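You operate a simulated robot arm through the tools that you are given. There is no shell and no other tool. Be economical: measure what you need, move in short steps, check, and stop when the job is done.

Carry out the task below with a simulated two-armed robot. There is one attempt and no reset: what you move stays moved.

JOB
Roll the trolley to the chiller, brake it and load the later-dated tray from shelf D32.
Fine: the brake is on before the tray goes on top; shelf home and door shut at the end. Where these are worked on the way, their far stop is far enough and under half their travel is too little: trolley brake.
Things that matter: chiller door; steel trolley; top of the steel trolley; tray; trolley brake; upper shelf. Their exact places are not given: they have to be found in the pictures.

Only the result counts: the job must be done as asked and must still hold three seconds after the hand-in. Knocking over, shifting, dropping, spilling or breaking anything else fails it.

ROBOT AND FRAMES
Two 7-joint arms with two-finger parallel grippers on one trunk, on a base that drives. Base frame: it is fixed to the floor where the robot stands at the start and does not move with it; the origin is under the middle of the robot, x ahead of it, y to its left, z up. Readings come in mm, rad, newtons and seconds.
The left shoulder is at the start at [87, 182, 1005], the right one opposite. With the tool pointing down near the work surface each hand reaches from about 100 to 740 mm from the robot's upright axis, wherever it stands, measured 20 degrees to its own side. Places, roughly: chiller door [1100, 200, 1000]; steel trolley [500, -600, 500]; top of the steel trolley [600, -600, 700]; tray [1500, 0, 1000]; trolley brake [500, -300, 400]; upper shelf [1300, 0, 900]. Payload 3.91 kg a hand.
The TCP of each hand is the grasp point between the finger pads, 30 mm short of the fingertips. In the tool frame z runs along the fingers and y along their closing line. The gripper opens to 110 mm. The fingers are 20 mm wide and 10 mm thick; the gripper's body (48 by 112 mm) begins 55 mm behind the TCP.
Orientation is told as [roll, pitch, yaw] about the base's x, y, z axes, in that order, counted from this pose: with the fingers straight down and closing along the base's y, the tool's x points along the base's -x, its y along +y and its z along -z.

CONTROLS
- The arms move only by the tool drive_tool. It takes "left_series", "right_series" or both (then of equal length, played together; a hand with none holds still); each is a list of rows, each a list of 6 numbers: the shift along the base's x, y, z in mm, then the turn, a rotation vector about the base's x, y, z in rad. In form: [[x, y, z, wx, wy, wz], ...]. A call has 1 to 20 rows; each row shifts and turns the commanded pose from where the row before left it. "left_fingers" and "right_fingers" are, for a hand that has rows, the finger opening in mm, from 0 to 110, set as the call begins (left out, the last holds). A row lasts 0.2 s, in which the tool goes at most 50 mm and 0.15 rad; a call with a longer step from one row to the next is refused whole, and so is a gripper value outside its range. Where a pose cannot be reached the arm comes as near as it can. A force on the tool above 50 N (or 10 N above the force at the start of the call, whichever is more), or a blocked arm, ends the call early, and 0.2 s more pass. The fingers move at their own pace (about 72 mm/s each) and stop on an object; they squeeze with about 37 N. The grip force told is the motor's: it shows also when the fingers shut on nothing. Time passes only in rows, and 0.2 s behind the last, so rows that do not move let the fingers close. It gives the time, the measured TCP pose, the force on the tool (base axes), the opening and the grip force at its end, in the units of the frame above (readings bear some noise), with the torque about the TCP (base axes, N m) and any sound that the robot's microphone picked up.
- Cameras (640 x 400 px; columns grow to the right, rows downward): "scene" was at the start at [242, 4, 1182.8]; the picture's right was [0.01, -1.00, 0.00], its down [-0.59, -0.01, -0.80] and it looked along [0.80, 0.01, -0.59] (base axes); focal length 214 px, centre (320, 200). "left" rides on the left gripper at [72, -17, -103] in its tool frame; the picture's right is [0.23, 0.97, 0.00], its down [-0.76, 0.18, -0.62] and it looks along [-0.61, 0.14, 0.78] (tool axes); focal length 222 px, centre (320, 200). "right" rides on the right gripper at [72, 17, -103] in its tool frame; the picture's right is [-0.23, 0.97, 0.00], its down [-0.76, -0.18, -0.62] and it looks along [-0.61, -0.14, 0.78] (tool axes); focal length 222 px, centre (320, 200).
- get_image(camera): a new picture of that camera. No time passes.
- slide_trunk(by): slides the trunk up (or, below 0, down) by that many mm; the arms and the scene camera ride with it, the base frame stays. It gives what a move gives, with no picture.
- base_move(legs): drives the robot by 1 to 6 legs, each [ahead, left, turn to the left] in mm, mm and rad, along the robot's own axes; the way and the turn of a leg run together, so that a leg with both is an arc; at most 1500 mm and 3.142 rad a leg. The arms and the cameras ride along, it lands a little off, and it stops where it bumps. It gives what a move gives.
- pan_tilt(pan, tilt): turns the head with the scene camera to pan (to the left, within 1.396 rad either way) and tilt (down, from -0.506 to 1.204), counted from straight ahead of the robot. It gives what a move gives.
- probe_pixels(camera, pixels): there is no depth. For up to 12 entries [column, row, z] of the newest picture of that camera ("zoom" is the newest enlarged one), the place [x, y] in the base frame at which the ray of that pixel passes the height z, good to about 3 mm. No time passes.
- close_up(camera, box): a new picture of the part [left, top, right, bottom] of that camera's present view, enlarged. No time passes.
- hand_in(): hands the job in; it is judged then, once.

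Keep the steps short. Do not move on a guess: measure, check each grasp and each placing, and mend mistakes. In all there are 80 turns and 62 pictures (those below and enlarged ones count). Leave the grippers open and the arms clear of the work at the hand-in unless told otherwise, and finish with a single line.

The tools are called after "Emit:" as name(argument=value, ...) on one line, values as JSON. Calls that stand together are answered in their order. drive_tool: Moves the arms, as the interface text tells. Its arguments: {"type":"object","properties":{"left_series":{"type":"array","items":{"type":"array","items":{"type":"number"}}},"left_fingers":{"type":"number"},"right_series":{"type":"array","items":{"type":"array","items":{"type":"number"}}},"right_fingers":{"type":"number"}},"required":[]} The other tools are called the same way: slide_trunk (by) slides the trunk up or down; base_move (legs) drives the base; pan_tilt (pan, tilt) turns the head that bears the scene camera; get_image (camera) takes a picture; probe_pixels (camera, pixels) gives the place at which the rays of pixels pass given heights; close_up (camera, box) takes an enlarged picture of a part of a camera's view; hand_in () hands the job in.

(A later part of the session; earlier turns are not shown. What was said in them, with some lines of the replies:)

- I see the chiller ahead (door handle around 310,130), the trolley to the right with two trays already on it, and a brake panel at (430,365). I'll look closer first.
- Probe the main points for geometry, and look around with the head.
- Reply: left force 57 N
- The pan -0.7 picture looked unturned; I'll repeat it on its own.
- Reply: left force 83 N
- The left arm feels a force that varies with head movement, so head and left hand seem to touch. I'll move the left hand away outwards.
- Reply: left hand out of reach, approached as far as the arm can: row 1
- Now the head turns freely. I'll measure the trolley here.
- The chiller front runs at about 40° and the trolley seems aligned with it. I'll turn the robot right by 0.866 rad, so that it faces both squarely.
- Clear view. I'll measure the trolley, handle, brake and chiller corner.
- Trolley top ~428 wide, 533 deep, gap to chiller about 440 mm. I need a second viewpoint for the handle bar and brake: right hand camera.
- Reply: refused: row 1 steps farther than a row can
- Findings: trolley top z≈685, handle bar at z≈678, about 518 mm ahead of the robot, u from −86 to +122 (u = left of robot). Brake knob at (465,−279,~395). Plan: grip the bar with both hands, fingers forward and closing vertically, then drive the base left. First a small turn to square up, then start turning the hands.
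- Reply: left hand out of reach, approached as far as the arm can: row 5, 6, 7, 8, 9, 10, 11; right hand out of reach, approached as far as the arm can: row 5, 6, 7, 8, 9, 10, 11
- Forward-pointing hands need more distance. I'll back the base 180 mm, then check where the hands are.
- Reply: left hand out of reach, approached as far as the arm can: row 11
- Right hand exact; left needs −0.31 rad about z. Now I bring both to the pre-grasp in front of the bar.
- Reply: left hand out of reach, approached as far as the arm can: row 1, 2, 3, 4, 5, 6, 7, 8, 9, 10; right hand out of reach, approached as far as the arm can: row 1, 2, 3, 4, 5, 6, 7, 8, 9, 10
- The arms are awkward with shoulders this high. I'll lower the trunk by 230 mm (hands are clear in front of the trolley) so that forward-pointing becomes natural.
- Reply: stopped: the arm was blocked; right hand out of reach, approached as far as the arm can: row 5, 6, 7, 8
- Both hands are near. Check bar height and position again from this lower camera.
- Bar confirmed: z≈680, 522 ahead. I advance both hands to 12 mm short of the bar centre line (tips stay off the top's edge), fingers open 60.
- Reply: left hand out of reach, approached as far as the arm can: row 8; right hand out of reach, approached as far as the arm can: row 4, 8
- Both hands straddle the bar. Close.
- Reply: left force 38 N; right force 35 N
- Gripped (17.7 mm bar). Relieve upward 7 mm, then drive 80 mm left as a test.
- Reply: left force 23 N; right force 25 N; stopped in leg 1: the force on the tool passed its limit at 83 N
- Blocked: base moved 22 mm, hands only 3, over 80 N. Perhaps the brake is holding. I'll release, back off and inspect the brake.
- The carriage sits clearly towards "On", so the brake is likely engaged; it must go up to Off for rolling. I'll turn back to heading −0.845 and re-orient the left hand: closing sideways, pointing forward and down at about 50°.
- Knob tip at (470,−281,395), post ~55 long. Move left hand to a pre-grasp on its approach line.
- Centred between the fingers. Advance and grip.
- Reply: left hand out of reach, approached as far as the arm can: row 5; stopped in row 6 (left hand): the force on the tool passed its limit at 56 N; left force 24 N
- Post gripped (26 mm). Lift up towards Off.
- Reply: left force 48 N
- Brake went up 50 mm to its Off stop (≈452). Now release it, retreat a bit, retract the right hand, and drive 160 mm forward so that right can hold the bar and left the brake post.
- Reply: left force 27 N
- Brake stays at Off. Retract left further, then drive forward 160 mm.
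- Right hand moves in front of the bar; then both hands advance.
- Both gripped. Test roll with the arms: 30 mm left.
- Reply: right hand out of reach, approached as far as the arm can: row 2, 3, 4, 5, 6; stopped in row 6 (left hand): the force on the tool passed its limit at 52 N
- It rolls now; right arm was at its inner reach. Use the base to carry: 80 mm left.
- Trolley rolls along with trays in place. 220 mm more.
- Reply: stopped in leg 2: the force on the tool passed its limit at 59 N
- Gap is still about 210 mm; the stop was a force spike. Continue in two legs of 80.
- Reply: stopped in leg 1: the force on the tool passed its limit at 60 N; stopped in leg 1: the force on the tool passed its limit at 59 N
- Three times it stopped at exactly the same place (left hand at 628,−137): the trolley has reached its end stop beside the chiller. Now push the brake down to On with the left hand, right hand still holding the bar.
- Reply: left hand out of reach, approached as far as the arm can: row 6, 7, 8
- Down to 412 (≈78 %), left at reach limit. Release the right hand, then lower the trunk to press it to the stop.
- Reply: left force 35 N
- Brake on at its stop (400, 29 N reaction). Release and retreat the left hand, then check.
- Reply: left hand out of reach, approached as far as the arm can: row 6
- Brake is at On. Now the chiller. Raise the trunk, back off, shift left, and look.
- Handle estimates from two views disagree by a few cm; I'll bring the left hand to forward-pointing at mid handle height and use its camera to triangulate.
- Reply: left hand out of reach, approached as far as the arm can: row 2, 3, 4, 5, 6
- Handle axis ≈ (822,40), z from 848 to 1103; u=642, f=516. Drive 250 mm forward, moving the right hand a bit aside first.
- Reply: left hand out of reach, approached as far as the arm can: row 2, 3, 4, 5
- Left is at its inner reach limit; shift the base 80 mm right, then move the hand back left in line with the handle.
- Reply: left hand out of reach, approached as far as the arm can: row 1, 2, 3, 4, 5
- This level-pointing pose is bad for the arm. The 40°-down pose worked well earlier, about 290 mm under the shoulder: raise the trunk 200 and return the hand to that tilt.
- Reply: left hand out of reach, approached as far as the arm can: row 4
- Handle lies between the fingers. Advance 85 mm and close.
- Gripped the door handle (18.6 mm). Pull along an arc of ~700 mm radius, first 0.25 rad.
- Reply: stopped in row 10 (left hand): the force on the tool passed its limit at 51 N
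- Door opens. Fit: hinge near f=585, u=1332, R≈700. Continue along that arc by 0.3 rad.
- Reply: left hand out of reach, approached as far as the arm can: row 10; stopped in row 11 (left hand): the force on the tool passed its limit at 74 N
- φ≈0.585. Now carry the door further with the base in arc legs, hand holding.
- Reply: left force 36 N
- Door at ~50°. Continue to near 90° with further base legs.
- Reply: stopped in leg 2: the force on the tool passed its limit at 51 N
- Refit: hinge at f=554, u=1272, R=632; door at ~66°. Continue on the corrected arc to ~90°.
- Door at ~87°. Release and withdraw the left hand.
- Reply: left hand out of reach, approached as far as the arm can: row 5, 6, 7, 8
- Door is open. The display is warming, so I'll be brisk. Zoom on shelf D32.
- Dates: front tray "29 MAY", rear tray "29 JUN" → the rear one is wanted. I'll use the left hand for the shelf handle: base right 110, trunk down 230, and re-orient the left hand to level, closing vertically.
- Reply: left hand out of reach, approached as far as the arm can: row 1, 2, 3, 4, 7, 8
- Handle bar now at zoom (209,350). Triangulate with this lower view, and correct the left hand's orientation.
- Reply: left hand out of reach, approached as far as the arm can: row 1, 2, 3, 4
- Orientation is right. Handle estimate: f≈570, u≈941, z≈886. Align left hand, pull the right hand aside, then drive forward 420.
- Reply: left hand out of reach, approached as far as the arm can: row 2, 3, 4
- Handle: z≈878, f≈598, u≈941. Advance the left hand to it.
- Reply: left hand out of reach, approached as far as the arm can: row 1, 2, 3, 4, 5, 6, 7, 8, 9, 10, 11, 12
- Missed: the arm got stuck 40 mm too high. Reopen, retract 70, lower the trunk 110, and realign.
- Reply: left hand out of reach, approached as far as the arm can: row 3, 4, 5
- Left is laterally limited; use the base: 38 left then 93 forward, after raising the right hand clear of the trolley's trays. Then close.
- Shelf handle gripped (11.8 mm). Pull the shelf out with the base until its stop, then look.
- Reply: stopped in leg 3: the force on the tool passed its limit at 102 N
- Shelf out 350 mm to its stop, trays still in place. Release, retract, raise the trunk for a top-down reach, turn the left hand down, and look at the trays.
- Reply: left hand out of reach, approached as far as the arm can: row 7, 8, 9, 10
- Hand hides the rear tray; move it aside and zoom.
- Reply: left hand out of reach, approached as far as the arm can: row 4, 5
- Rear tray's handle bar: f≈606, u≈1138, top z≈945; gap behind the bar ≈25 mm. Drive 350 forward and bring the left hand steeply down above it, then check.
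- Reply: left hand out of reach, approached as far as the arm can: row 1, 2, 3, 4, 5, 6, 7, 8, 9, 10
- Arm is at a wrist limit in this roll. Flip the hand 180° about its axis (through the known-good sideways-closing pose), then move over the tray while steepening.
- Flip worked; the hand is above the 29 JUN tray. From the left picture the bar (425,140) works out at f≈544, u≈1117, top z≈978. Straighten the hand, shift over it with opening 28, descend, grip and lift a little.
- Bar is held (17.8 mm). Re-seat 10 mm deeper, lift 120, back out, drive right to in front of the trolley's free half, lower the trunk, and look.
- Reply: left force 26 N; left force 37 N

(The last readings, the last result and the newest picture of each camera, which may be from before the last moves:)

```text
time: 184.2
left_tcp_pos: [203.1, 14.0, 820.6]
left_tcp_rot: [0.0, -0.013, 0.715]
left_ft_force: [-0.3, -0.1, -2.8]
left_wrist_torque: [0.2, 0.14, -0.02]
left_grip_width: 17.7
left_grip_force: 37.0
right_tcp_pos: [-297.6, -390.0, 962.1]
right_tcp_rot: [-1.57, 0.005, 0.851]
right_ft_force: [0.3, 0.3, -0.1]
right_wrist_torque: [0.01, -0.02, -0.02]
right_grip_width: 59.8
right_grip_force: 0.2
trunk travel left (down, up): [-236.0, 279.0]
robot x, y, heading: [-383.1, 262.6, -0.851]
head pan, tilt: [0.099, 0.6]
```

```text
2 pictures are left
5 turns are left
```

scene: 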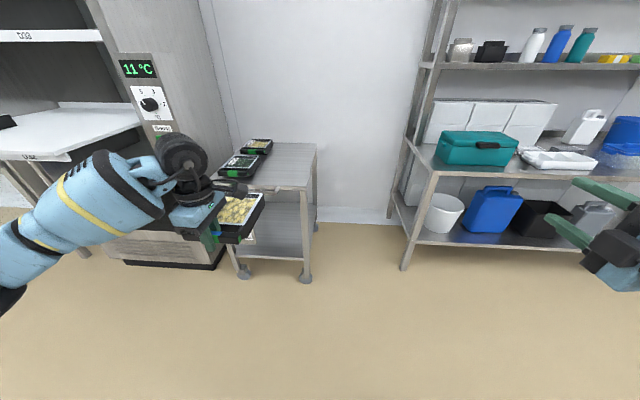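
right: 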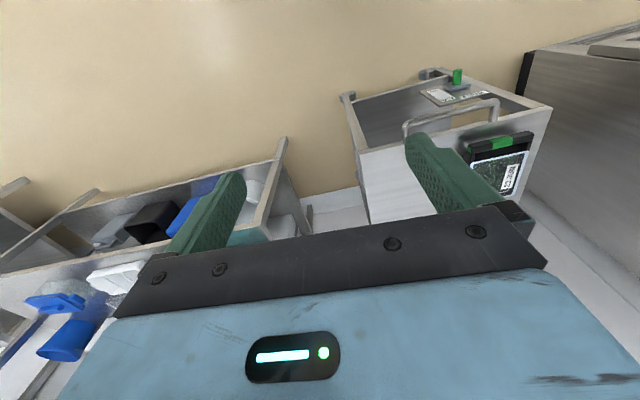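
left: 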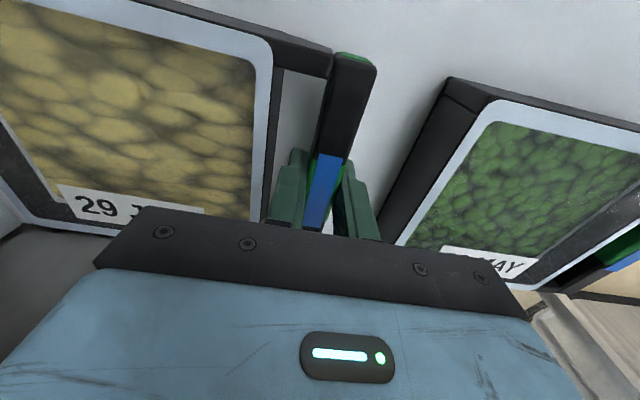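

Tray is held level, weight ~3 N; shelf contact showed tray bottom = TCP−30. Now: drive 460 forward over the trolley's free right half, set the tray down until contact, release, lift, back off, go to the shelf front, and look.

Emit:
base_move(legs=[[460, 0, 0]])

Emit:
drive_tool(left_series=[[6.7, -12.8, 0, 0, 0, 0], [6.7, -12.8, 0, 0, 0, 0], [6.7, -12.8, 0, 0, 0, 0], [6.7, -12.8, 0, 0, 0, 0], [0, 0, -11, 0, 0, 0], [0, 0, -11, 0, 0, 0], [0, 0, -11, 0, 0, 0], [0, 0, -11, 0, 0, 0], [0, 0, -11, 0, 0, 0], [0, 0, -11, 0, 0, 0], [0, 0, -11, 0, 0, 0], [0, 0, -8, 0, 0, 0], [0, 0, -4, 0, 0, 0], [0, 0, -4, 0, 0, 0], [0, 0, -4, 0, 0, 0], [0, 0, -4, 0, 0, 0], [0, 0, -3, 0, 0, 0], [0, 0, 0, 0, 0, 0]])

Emit:
drive_tool(left_series=[[0, 0, 0, 0, 0, 0], [0, 0, 0, 0, 0, 0], [0, 0, 0, 0, 0, 0]], left_fingers=28)

Emit:
drive_tool(left_series=[[0, 0, 8, 0, 0, 0], [0, 0, 10, 0, 0, 0], [0, 0, 12, 0, 0, 0], [0, 0, 12, 0, 0, 0], [0, 0, 14, 0, 0, 0], [0, 0, 14, 0, 0, 0], [0, 0, 14, 0, 0, 0], [0, 0, 14, 0, 0, 0], [0, 0, 0, 0, 0, 0]])

Emit:
base_move(legs=[[-440, 0, 0], [0, 693, 0]])

Emit:
slide_trunk(by=105)

Emit:
get_image(camera="scene")

```text
time: 187.0
left_tcp_pos: [501.4, -334.0, 820.6]
left_tcp_rot: [0.003, -0.013, 0.71]
left_ft_force: [-0.3, -0.3, -3.6]
left_wrist_torque: [0.18, 0.13, 0.01]
left_grip_width: 17.9
left_grip_force: 37.5
right_tcp_pos: [-0.7, -736.5, 961.4]
right_tcp_rot: [-1.567, 0.005, 0.847]
right_ft_force: [0.3, 0.2, 0.0]
right_wrist_torque: [-0.02, 0.01, 0.04]
right_grip_width: 60.1
right_grip_force: 0.1
trunk travel left (down, up): [-236.0, 279.0]
robot x, y, heading: [-88.1, -83.7, -0.862]
head pan, tilt: [0.099, 0.6]
```

```text
time: 190.4
left_tcp_pos: [527.6, -385.5, 729.8]
left_tcp_rot: [-0.011, -0.005, 0.708]
left_ft_force: [-9.5, 10.1, 22.3]
left_wrist_torque: [0.63, 0.88, -0.18]
left_grip_width: 17.7
left_grip_force: 37.3
right_tcp_pos: [-0.7, -735.2, 962.7]
right_tcp_rot: [-1.572, 0.002, 0.849]
right_ft_force: [0.0, 0.4, 1.2]
right_wrist_torque: [0.0, 0.0, -0.01]
right_grip_width: 60.1
right_grip_force: 0.0
trunk travel left (down, up): [-236.0, 279.0]
robot x, y, heading: [-90.7, -80.4, -0.856]
head pan, tilt: [0.099, 0.6]
stopped in row 17 (left hand): the force on the tool passed its limit at 54 N (the readings are from after the stop); the commanded pose is now the measured one
```

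```text
time: 191.2
left_tcp_pos: [531.4, -387.4, 730.4]
left_tcp_rot: [-0.02, -0.007, 0.712]
left_ft_force: [5.8, -5.3, 29.2]
left_wrist_torque: [0.04, 0.33, 0.06]
left_grip_width: 23.5
left_grip_force: 0.1
right_tcp_pos: [-1.1, -735.6, 962.8]
right_tcp_rot: [-1.571, 0.004, 0.849]
right_ft_force: [0.8, 0.0, 0.2]
right_wrist_torque: [0.03, 0.0, -0.01]
right_grip_width: 60.2
right_grip_force: 0.1
trunk travel left (down, up): [-236.0, 279.0]
robot x, y, heading: [-86.3, -83.4, -0.859]
head pan, tilt: [0.099, 0.6]
```

```text
time: 193.2
left_tcp_pos: [531.3, -387.2, 823.7]
left_tcp_rot: [-0.01, -0.008, 0.712]
left_ft_force: [0.3, 0.1, 0.2]
left_wrist_torque: [0.01, -0.03, 0.02]
left_grip_width: 27.9
left_grip_force: 0.0
right_tcp_pos: [0.9, -735.1, 962.2]
right_tcp_rot: [-1.57, 0.005, 0.848]
right_ft_force: [-0.1, 0.2, 0.2]
right_wrist_torque: [0.01, -0.01, 0.01]
right_grip_width: 59.9
right_grip_force: 0.1
trunk travel left (down, up): [-236.0, 279.0]
robot x, y, heading: [-87.8, -86.7, -0.864]
head pan, tilt: [0.099, 0.6]
```

```text
time: 202.1
left_tcp_pos: [763.3, 399.3, 824.4]
left_tcp_rot: [-0.011, -0.008, 0.707]
left_ft_force: [0.6, -0.4, 0.3]
left_wrist_torque: [0.01, -0.03, 0.01]
left_grip_width: 28.1
left_grip_force: 0.1
right_tcp_pos: [231.3, 51.9, 961.1]
right_tcp_rot: [-1.57, 0.008, 0.843]
right_ft_force: [0.3, -0.3, 0.6]
right_wrist_torque: [0.01, -0.02, 0.02]
right_grip_width: 60.1
right_grip_force: 0.0
trunk travel left (down, up): [-236.0, 279.0]
robot x, y, heading: [145.2, 701.6, -0.858]
head pan, tilt: [0.099, 0.6]
```

```text
time: 203.4
left_tcp_pos: [763.8, 398.2, 928.9]
left_tcp_rot: [-0.009, -0.008, 0.706]
left_ft_force: [0.3, 0.0, -0.5]
left_wrist_torque: [-0.02, 0.0, -0.01]
left_grip_width: 28.1
left_grip_force: 0.2
right_tcp_pos: [232.0, 51.6, 1066.6]
right_tcp_rot: [-1.569, 0.004, 0.842]
right_ft_force: [0.3, 0.0, -0.7]
right_wrist_torque: [0.02, 0.0, -0.02]
right_grip_width: 59.8
right_grip_force: 0.0
trunk travel left (down, up): [-341.0, 174.0]
robot x, y, heading: [147.7, 705.7, -0.86]
head pan, tilt: [0.099, 0.6]
```

```text
1 pictures are left
4 turns are left
```

scene: 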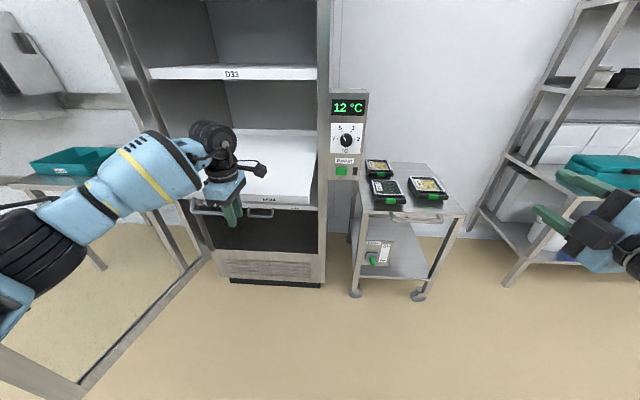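

The tray stands on the trolley beside the others; brake was set before. Now push the shelf home with the left fingers until it stops, then back out and go round to the outer side of the open door.

Emit:
base_move(legs=[[0, 0, 0.012], [260, 0, 0], [120, 0, 0], [70, 0, 0]])

Emit:
base_move(legs=[[-850, 0, 0], [0, 509, 0]])

```text
time: 206.9
left_tcp_pos: [1027.3, 115.7, 932.7]
left_tcp_rot: [0.022, -0.011, 0.715]
left_ft_force: [-30.9, 31.1, 10.0]
left_wrist_torque: [-0.28, -0.42, 0.45]
left_grip_width: 6.0
left_grip_force: 0.1
right_tcp_pos: [508.3, -245.7, 1070.5]
right_tcp_rot: [-1.576, 0.006, 0.861]
right_ft_force: [0.3, 0.5, 0.2]
right_wrist_torque: [-0.01, -0.01, 0.02]
right_grip_width: 59.9
right_grip_force: 0.0
trunk travel left (down, up): [-341.0, 174.0]
robot x, y, heading: [411.7, 404.0, -0.843]
head pan, tilt: [0.099, 0.6]
stopped in leg 4: the force on the tool passed its limit at 117 N (the readings are from after the stop); the commanded pose is now the measured one
```

```text
time: 216.0
left_tcp_pos: [844.9, 1092.1, 929.7]
left_tcp_rot: [0.017, -0.012, 0.725]
left_ft_force: [0.5, 0.5, -0.1]
left_wrist_torque: [-0.01, 0.02, -0.02]
left_grip_width: 28.2
left_grip_force: 0.1
right_tcp_pos: [325.3, 729.0, 1066.6]
right_tcp_rot: [-1.572, 0.002, 0.868]
right_ft_force: [0.5, 0.4, -0.2]
right_wrist_torque: [0.03, -0.02, 0.0]
right_grip_width: 60.4
right_grip_force: 0.1
trunk travel left (down, up): [-341.0, 174.0]
robot x, y, heading: [224.2, 1379.0, -0.84]
head pan, tilt: [0.099, 0.6]
3 turns are left
```

Shelf stopped hard at home (117 N). The hand is now on the door's outer side (f −256, u 1357). Sweep the door shut with an arc of base legs, ending in a push against the closed stop.

Emit:
base_move(legs=[[361, 0, 0], [19, -220, 0], [86, -157, 0], [141, -111, 0], [85, -32, 0], [110, -15, 0]])

Emit:
base_move(legs=[[40, 0, 0]])

Emit:
get_image(camera="scene")

```text
time: 217.5
left_tcp_pos: [947.9, 978.4, 925.5]
left_tcp_rot: [0.049, -0.02, 0.738]
left_ft_force: [0.9, -0.2, -0.3]
left_wrist_torque: [-0.02, 0.02, 0.0]
left_grip_width: 28.1
left_grip_force: 0.0
right_tcp_pos: [434.1, 608.2, 1066.5]
right_tcp_rot: [-1.568, 0.005, 0.867]
right_ft_force: [0.2, -0.3, -0.3]
right_wrist_torque: [0.04, 0.02, -0.01]
right_grip_width: 60.0
right_grip_force: 0.1
trunk travel left (down, up): [-341.0, 174.0]
robot x, y, heading: [333.6, 1260.2, -0.838]
head pan, tilt: [0.099, 0.6]
stopped in leg 1: the force on the tool passed its limit at 214 N (the readings are from after the stop); the commanded pose is now the measured one
```

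```text
time: 218.4
left_tcp_pos: [972.9, 947.9, 927.8]
left_tcp_rot: [0.048, -0.022, 0.738]
left_ft_force: [-0.9, 0.0, -0.9]
left_wrist_torque: [-0.01, -0.03, -0.02]
left_grip_width: 28.2
left_grip_force: 0.2
right_tcp_pos: [459.2, 577.8, 1065.8]
right_tcp_rot: [-1.57, 0.003, 0.868]
right_ft_force: [0.5, 0.7, 0.7]
right_wrist_torque: [-0.01, -0.01, 0.01]
right_grip_width: 60.2
right_grip_force: 0.0
trunk travel left (down, up): [-341.0, 174.0]
robot x, y, heading: [362.1, 1224.8, -0.839]
head pan, tilt: [0.099, 0.6]
```

```text
0 pictures are left
2 turns are left
```

scene: 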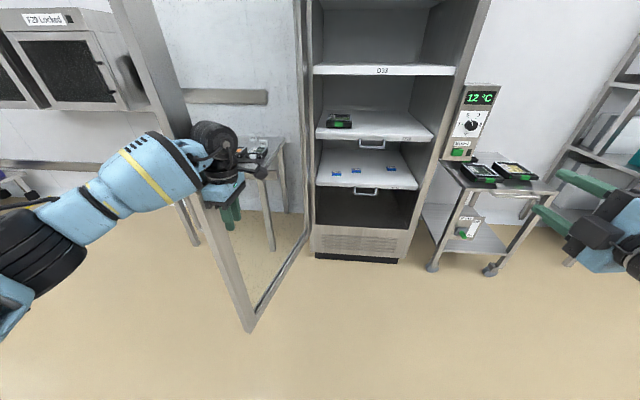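

The door had drifted a little past 90°, so the hand met its edge from the inside and it swung wider (~107°). I'll back off, go round further left (u≈1680), come in on the outer side, and sweep it shut in small separate legs with final presses, then retreat and open the grippers.

Emit:
base_move(legs=[[-220, 0, 0], [0, 325, 0]])

Emit:
base_move(legs=[[380, 0, 0]])

Emit:
base_move(legs=[[0, -100, 0]])

Emit:
base_move(legs=[[0, -100, 0]])

Emit:
base_move(legs=[[0, -100, 0]])

Emit:
base_move(legs=[[0, -100, 0]])

Emit:
base_move(legs=[[0, -60, 0]])

Emit:
base_move(legs=[[60, -100, 0]])

Emit:
base_move(legs=[[80, -110, 0]])

Emit:
base_move(legs=[[80, -90, 0]])

Emit:
base_move(legs=[[90, -80, 0]])

Emit:
base_move(legs=[[90, -50, 0]])

Emit:
base_move(legs=[[80, -20, 0]])

Emit:
base_move(legs=[[60, 0, 0]])

Emit:
base_move(legs=[[60, 0, 0]])

Emit:
base_move(legs=[[-250, 0, 0]])

Emit:
drive_tool(left_series=[[0, 0, 0, 0, 0, 0], [0, 0, 0, 0, 0, 0], [0, 0, 0, 0, 0, 0]], left_fingers=100, right_series=[[0, 0, 0, 0, 0, 0], [0, 0, 0, 0, 0, 0], [0, 0, 0, 0, 0, 0]], right_fingers=100)

```text
time: 223.1
left_tcp_pos: [1069.7, 1326.6, 927.6]
left_tcp_rot: [0.049, -0.023, 0.735]
left_ft_force: [-0.1, 0.3, 0.0]
left_wrist_torque: [0.0, 0.01, -0.01]
left_grip_width: 28.3
left_grip_force: 0.0
right_tcp_pos: [555.5, 956.6, 1065.6]
right_tcp_rot: [-1.568, 0.004, 0.866]
right_ft_force: [-0.4, 0.3, -1.1]
right_wrist_torque: [0.01, -0.01, 0.01]
right_grip_width: 59.8
right_grip_force: 0.2
trunk travel left (down, up): [-341.0, 174.0]
robot x, y, heading: [452.9, 1605.3, -0.842]
head pan, tilt: [0.099, 0.6]
```

```text
time: 225.5
left_tcp_pos: [1328.5, 1040.0, 928.2]
left_tcp_rot: [0.048, -0.024, 0.737]
left_ft_force: [0.3, 0.2, -0.3]
left_wrist_torque: [-0.01, 0.01, -0.01]
left_grip_width: 28.3
left_grip_force: 0.0
right_tcp_pos: [814.9, 669.6, 1065.4]
right_tcp_rot: [-1.57, 0.005, 0.868]
right_ft_force: [-0.1, -0.3, -0.7]
right_wrist_torque: [0.0, 0.0, 0.01]
right_grip_width: 60.1
right_grip_force: 0.2
trunk travel left (down, up): [-341.0, 174.0]
robot x, y, heading: [710.6, 1321.1, -0.834]
head pan, tilt: [0.099, 0.6]
```

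```text
time: 227.1
left_tcp_pos: [1254.5, 973.3, 927.4]
left_tcp_rot: [0.047, -0.023, 0.737]
left_ft_force: [-0.6, -0.3, 0.4]
left_wrist_torque: [0.0, -0.02, 0.01]
left_grip_width: 28.1
left_grip_force: 0.1
right_tcp_pos: [741.8, 603.7, 1065.5]
right_tcp_rot: [-1.569, 0.003, 0.866]
right_ft_force: [-0.4, 0.2, -0.1]
right_wrist_torque: [-0.04, -0.05, 0.0]
right_grip_width: 59.9
right_grip_force: 0.1
trunk travel left (down, up): [-341.0, 174.0]
robot x, y, heading: [638.4, 1248.4, -0.838]
head pan, tilt: [0.099, 0.6]
```

```text
time: 228.6
left_tcp_pos: [1180.6, 907.0, 927.7]
left_tcp_rot: [0.046, -0.021, 0.736]
left_ft_force: [-0.3, 0.4, 0.5]
left_wrist_torque: [0.0, -0.02, 0.04]
left_grip_width: 28.1
left_grip_force: 0.1
right_tcp_pos: [666.2, 535.6, 1066.2]
right_tcp_rot: [-1.569, 0.004, 0.867]
right_ft_force: [0.1, 0.5, 0.8]
right_wrist_torque: [-0.02, 0.02, -0.01]
right_grip_width: 60.1
right_grip_force: 0.1
trunk travel left (down, up): [-341.0, 174.0]
robot x, y, heading: [563.2, 1188.2, -0.838]
head pan, tilt: [0.099, 0.6]
```

```text
time: 230.2
left_tcp_pos: [1106.5, 840.1, 928.1]
left_tcp_rot: [0.047, -0.023, 0.735]
left_ft_force: [-0.3, 0.2, 0.1]
left_wrist_torque: [0.05, -0.01, -0.04]
left_grip_width: 28.5
left_grip_force: 0.1
right_tcp_pos: [592.6, 469.2, 1066.0]
right_tcp_rot: [-1.569, 0.005, 0.866]
right_ft_force: [0.1, 0.1, 0.0]
right_wrist_torque: [-0.01, 0.0, 0.05]
right_grip_width: 60.0
right_grip_force: 0.1
trunk travel left (down, up): [-341.0, 174.0]
robot x, y, heading: [487.2, 1118.7, -0.835]
head pan, tilt: [0.099, 0.6]
```

```text
time: 231.7
left_tcp_pos: [1032.3, 774.4, 928.4]
left_tcp_rot: [0.048, -0.023, 0.738]
left_ft_force: [-0.7, 0.1, 0.3]
left_wrist_torque: [0.04, -0.02, 0.0]
left_grip_width: 27.9
left_grip_force: 0.1
right_tcp_pos: [519.3, 403.1, 1066.5]
right_tcp_rot: [-1.569, 0.004, 0.865]
right_ft_force: [-0.3, -0.1, 0.2]
right_wrist_torque: [-0.01, -0.02, 0.05]
right_grip_width: 60.2
right_grip_force: 0.0
trunk travel left (down, up): [-341.0, 174.0]
robot x, y, heading: [414.8, 1054.3, -0.838]
head pan, tilt: [0.099, 0.6]
```

```text
time: 232.9
left_tcp_pos: [988.9, 731.9, 927.9]
left_tcp_rot: [0.049, -0.022, 0.738]
left_ft_force: [-0.6, -0.6, -0.2]
left_wrist_torque: [0.02, 0.01, 0.02]
left_grip_width: 27.9
left_grip_force: 0.1
right_tcp_pos: [475.4, 363.5, 1066.7]
right_tcp_rot: [-1.57, 0.004, 0.869]
right_ft_force: [0.2, -0.7, -0.2]
right_wrist_torque: [0.02, -0.01, 0.0]
right_grip_width: 60.1
right_grip_force: 0.1
trunk travel left (down, up): [-341.0, 174.0]
robot x, y, heading: [375.4, 1011.9, -0.84]
head pan, tilt: [0.099, 0.6]
```

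```text
time: 234.4
left_tcp_pos: [954.7, 622.6, 928.8]
left_tcp_rot: [0.048, -0.022, 0.738]
left_ft_force: [0.1, 0.7, 0.5]
left_wrist_torque: [0.0, 0.0, -0.01]
left_grip_width: 28.2
left_grip_force: 0.0
right_tcp_pos: [440.9, 252.1, 1067.0]
right_tcp_rot: [-1.568, 0.005, 0.866]
right_ft_force: [0.9, 0.4, -0.8]
right_wrist_torque: [0.0, 0.0, 0.05]
right_grip_width: 60.1
right_grip_force: 0.0
trunk travel left (down, up): [-341.0, 174.0]
robot x, y, heading: [336.9, 905.7, -0.842]
head pan, tilt: [0.099, 0.6]
```

```text
time: 236.1
left_tcp_pos: [925.6, 488.4, 927.2]
left_tcp_rot: [0.05, -0.023, 0.738]
left_ft_force: [-0.2, 0.0, 0.3]
left_wrist_torque: [0.04, 0.01, 0.03]
left_grip_width: 28.1
left_grip_force: 0.1
right_tcp_pos: [412.4, 120.4, 1065.7]
right_tcp_rot: [-1.57, 0.004, 0.866]
right_ft_force: [0.0, 0.3, 0.2]
right_wrist_torque: [0.03, 0.03, 0.05]
right_grip_width: 60.2
right_grip_force: 0.0
trunk travel left (down, up): [-341.0, 174.0]
robot x, y, heading: [312.4, 769.2, -0.835]
head pan, tilt: [0.099, 0.6]
```

```text
time: 237.5
left_tcp_pos: [912.3, 371.0, 926.9]
left_tcp_rot: [0.048, -0.022, 0.736]
left_ft_force: [0.2, -0.3, -0.6]
left_wrist_torque: [0.02, 0.01, -0.01]
left_grip_width: 28.3
left_grip_force: 0.2
right_tcp_pos: [397.3, 2.1, 1066.2]
right_tcp_rot: [-1.569, 0.003, 0.869]
right_ft_force: [0.2, -0.1, 0.3]
right_wrist_torque: [0.0, -0.05, 0.01]
right_grip_width: 60.1
right_grip_force: 0.0
trunk travel left (down, up): [-341.0, 174.0]
robot x, y, heading: [296.1, 650.4, -0.834]
head pan, tilt: [0.099, 0.6]
```

```text
time: 238.9
left_tcp_pos: [912.9, 250.9, 927.5]
left_tcp_rot: [0.048, -0.021, 0.738]
left_ft_force: [0.8, -0.3, -0.3]
left_wrist_torque: [0.04, 0.0, -0.05]
left_grip_width: 28.1
left_grip_force: 0.0
right_tcp_pos: [399.6, -118.2, 1066.8]
right_tcp_rot: [-1.568, 0.003, 0.868]
right_ft_force: [-1.2, -0.6, 0.7]
right_wrist_torque: [0.02, 0.02, -0.01]
right_grip_width: 60.1
right_grip_force: 0.1
trunk travel left (down, up): [-341.0, 174.0]
robot x, y, heading: [296.1, 530.7, -0.835]
head pan, tilt: [0.099, 0.6]
```

```text
time: 240.1
left_tcp_pos: [932.7, 161.4, 928.0]
left_tcp_rot: [0.066, -0.025, 0.739]
left_ft_force: [0.4, 0.1, -0.2]
left_wrist_torque: [0.01, -0.04, -0.03]
left_grip_width: 28.0
left_grip_force: 0.0
right_tcp_pos: [419.0, -211.4, 1066.0]
right_tcp_rot: [-1.569, 0.003, 0.867]
right_ft_force: [-0.2, -0.8, 0.3]
right_wrist_torque: [0.01, -0.03, -0.02]
right_grip_width: 60.1
right_grip_force: 0.1
trunk travel left (down, up): [-341.0, 174.0]
robot x, y, heading: [316.7, 438.8, -0.834]
head pan, tilt: [0.099, 0.6]
stopped in leg 1: the force on the tool passed its limit at 121 N (the readings are from after the stop); the commanded pose is now the measured one
```

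```text
time: 240.9
left_tcp_pos: [931.5, 162.0, 931.2]
left_tcp_rot: [0.076, -0.029, 0.74]
left_ft_force: [-21.2, 26.3, 6.1]
left_wrist_torque: [-2.8, -2.31, 0.34]
left_grip_width: 28.2
left_grip_force: 0.1
right_tcp_pos: [422.2, -217.1, 1069.0]
right_tcp_rot: [-1.575, 0.004, 0.872]
right_ft_force: [0.1, 0.7, -0.4]
right_wrist_torque: [-0.01, -0.04, 0.01]
right_grip_width: 60.1
right_grip_force: 0.1
trunk travel left (down, up): [-341.0, 174.0]
robot x, y, heading: [320.4, 428.4, -0.839]
head pan, tilt: [0.099, 0.6]
stopped in leg 1: the force on the tool passed its limit at 98 N (the readings are from after the stop); the commanded pose is now the measured one
```

```text
time: 241.6
left_tcp_pos: [932.5, 162.5, 932.2]
left_tcp_rot: [0.088, -0.031, 0.739]
left_ft_force: [-26.9, 27.5, 7.7]
left_wrist_torque: [-3.06, -2.97, 0.65]
left_grip_width: 28.2
left_grip_force: 0.1
right_tcp_pos: [426.9, -220.2, 1069.4]
right_tcp_rot: [-1.574, 0.005, 0.873]
right_ft_force: [1.0, -0.1, -0.6]
right_wrist_torque: [-0.01, 0.0, 0.02]
right_grip_width: 60.0
right_grip_force: 0.1
trunk travel left (down, up): [-341.0, 174.0]
robot x, y, heading: [324.8, 429.2, -0.834]
head pan, tilt: [0.099, 0.6]
stopped in leg 1: the force on the tool passed its limit at 76 N (the readings are from after the stop); the commanded pose is now the measured one
```

```text
time: 242.3
left_tcp_pos: [932.9, 163.8, 932.4]
left_tcp_rot: [0.094, -0.031, 0.736]
left_ft_force: [-26.4, 25.7, 7.6]
left_wrist_torque: [-2.81, -3.04, 0.62]
left_grip_width: 27.9
left_grip_force: 0.1
right_tcp_pos: [429.7, -220.7, 1068.6]
right_tcp_rot: [-1.575, 0.003, 0.876]
right_ft_force: [1.0, -0.2, -0.2]
right_wrist_torque: [-0.02, 0.03, 0.01]
right_grip_width: 60.3
right_grip_force: 0.0
trunk travel left (down, up): [-341.0, 174.0]
robot x, y, heading: [321.9, 428.1, -0.829]
head pan, tilt: [0.099, 0.6]
stopped in leg 1: the force on the tool passed its limit at 66 N (the readings are from after the stop); the commanded pose is now the measured one
```

```text
time: 244.1
left_tcp_pos: [767.7, 344.3, 928.9]
left_tcp_rot: [0.099, -0.031, 0.737]
left_ft_force: [-0.2, 0.5, 0.0]
left_wrist_torque: [-0.01, -0.01, -0.01]
left_grip_width: 28.0
left_grip_force: 0.0
right_tcp_pos: [266.2, -42.6, 1067.0]
right_tcp_rot: [-1.569, 0.005, 0.876]
right_ft_force: [-1.2, -0.2, -0.6]
right_wrist_torque: [0.0, -0.01, 0.01]
right_grip_width: 60.0
right_grip_force: 0.0
trunk travel left (down, up): [-341.0, 174.0]
robot x, y, heading: [157.4, 607.6, -0.828]
head pan, tilt: [0.099, 0.6]
```

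```text
time: 244.9
left_tcp_pos: [768.9, 343.8, 927.6]
left_tcp_rot: [0.097, -0.033, 0.738]
left_ft_force: [0.0, 0.5, 0.2]
left_wrist_torque: [0.02, 0.01, -0.03]
left_grip_width: 99.6
left_grip_force: 0.1
right_tcp_pos: [267.3, -41.3, 1066.5]
right_tcp_rot: [-1.57, 0.004, 0.876]
right_ft_force: [-0.6, 0.4, -1.4]
right_wrist_torque: [0.03, 0.05, -0.01]
right_grip_width: 100.3
right_grip_force: 0.0
trunk travel left (down, up): [-341.0, 174.0]
robot x, y, heading: [158.4, 605.8, -0.829]
head pan, tilt: [0.099, 0.6]
1 turns are left
```

The last presses all stopped against a rigid face at f≈497, where I expected the closed door to stop the hand. No pictures are left to confirm it visually. The hands are clear and open, so I'm handing in.

Emit:
hand_in()

```text
The job is handed in.
```

I handed in with the trolley rolled to its end stop about 170 mm from the chiller, braked before loading, the 29 JUN tray from D32 on its top, and shelf and door pushed to hard stops, though I had no picture left to confirm the door is shut.
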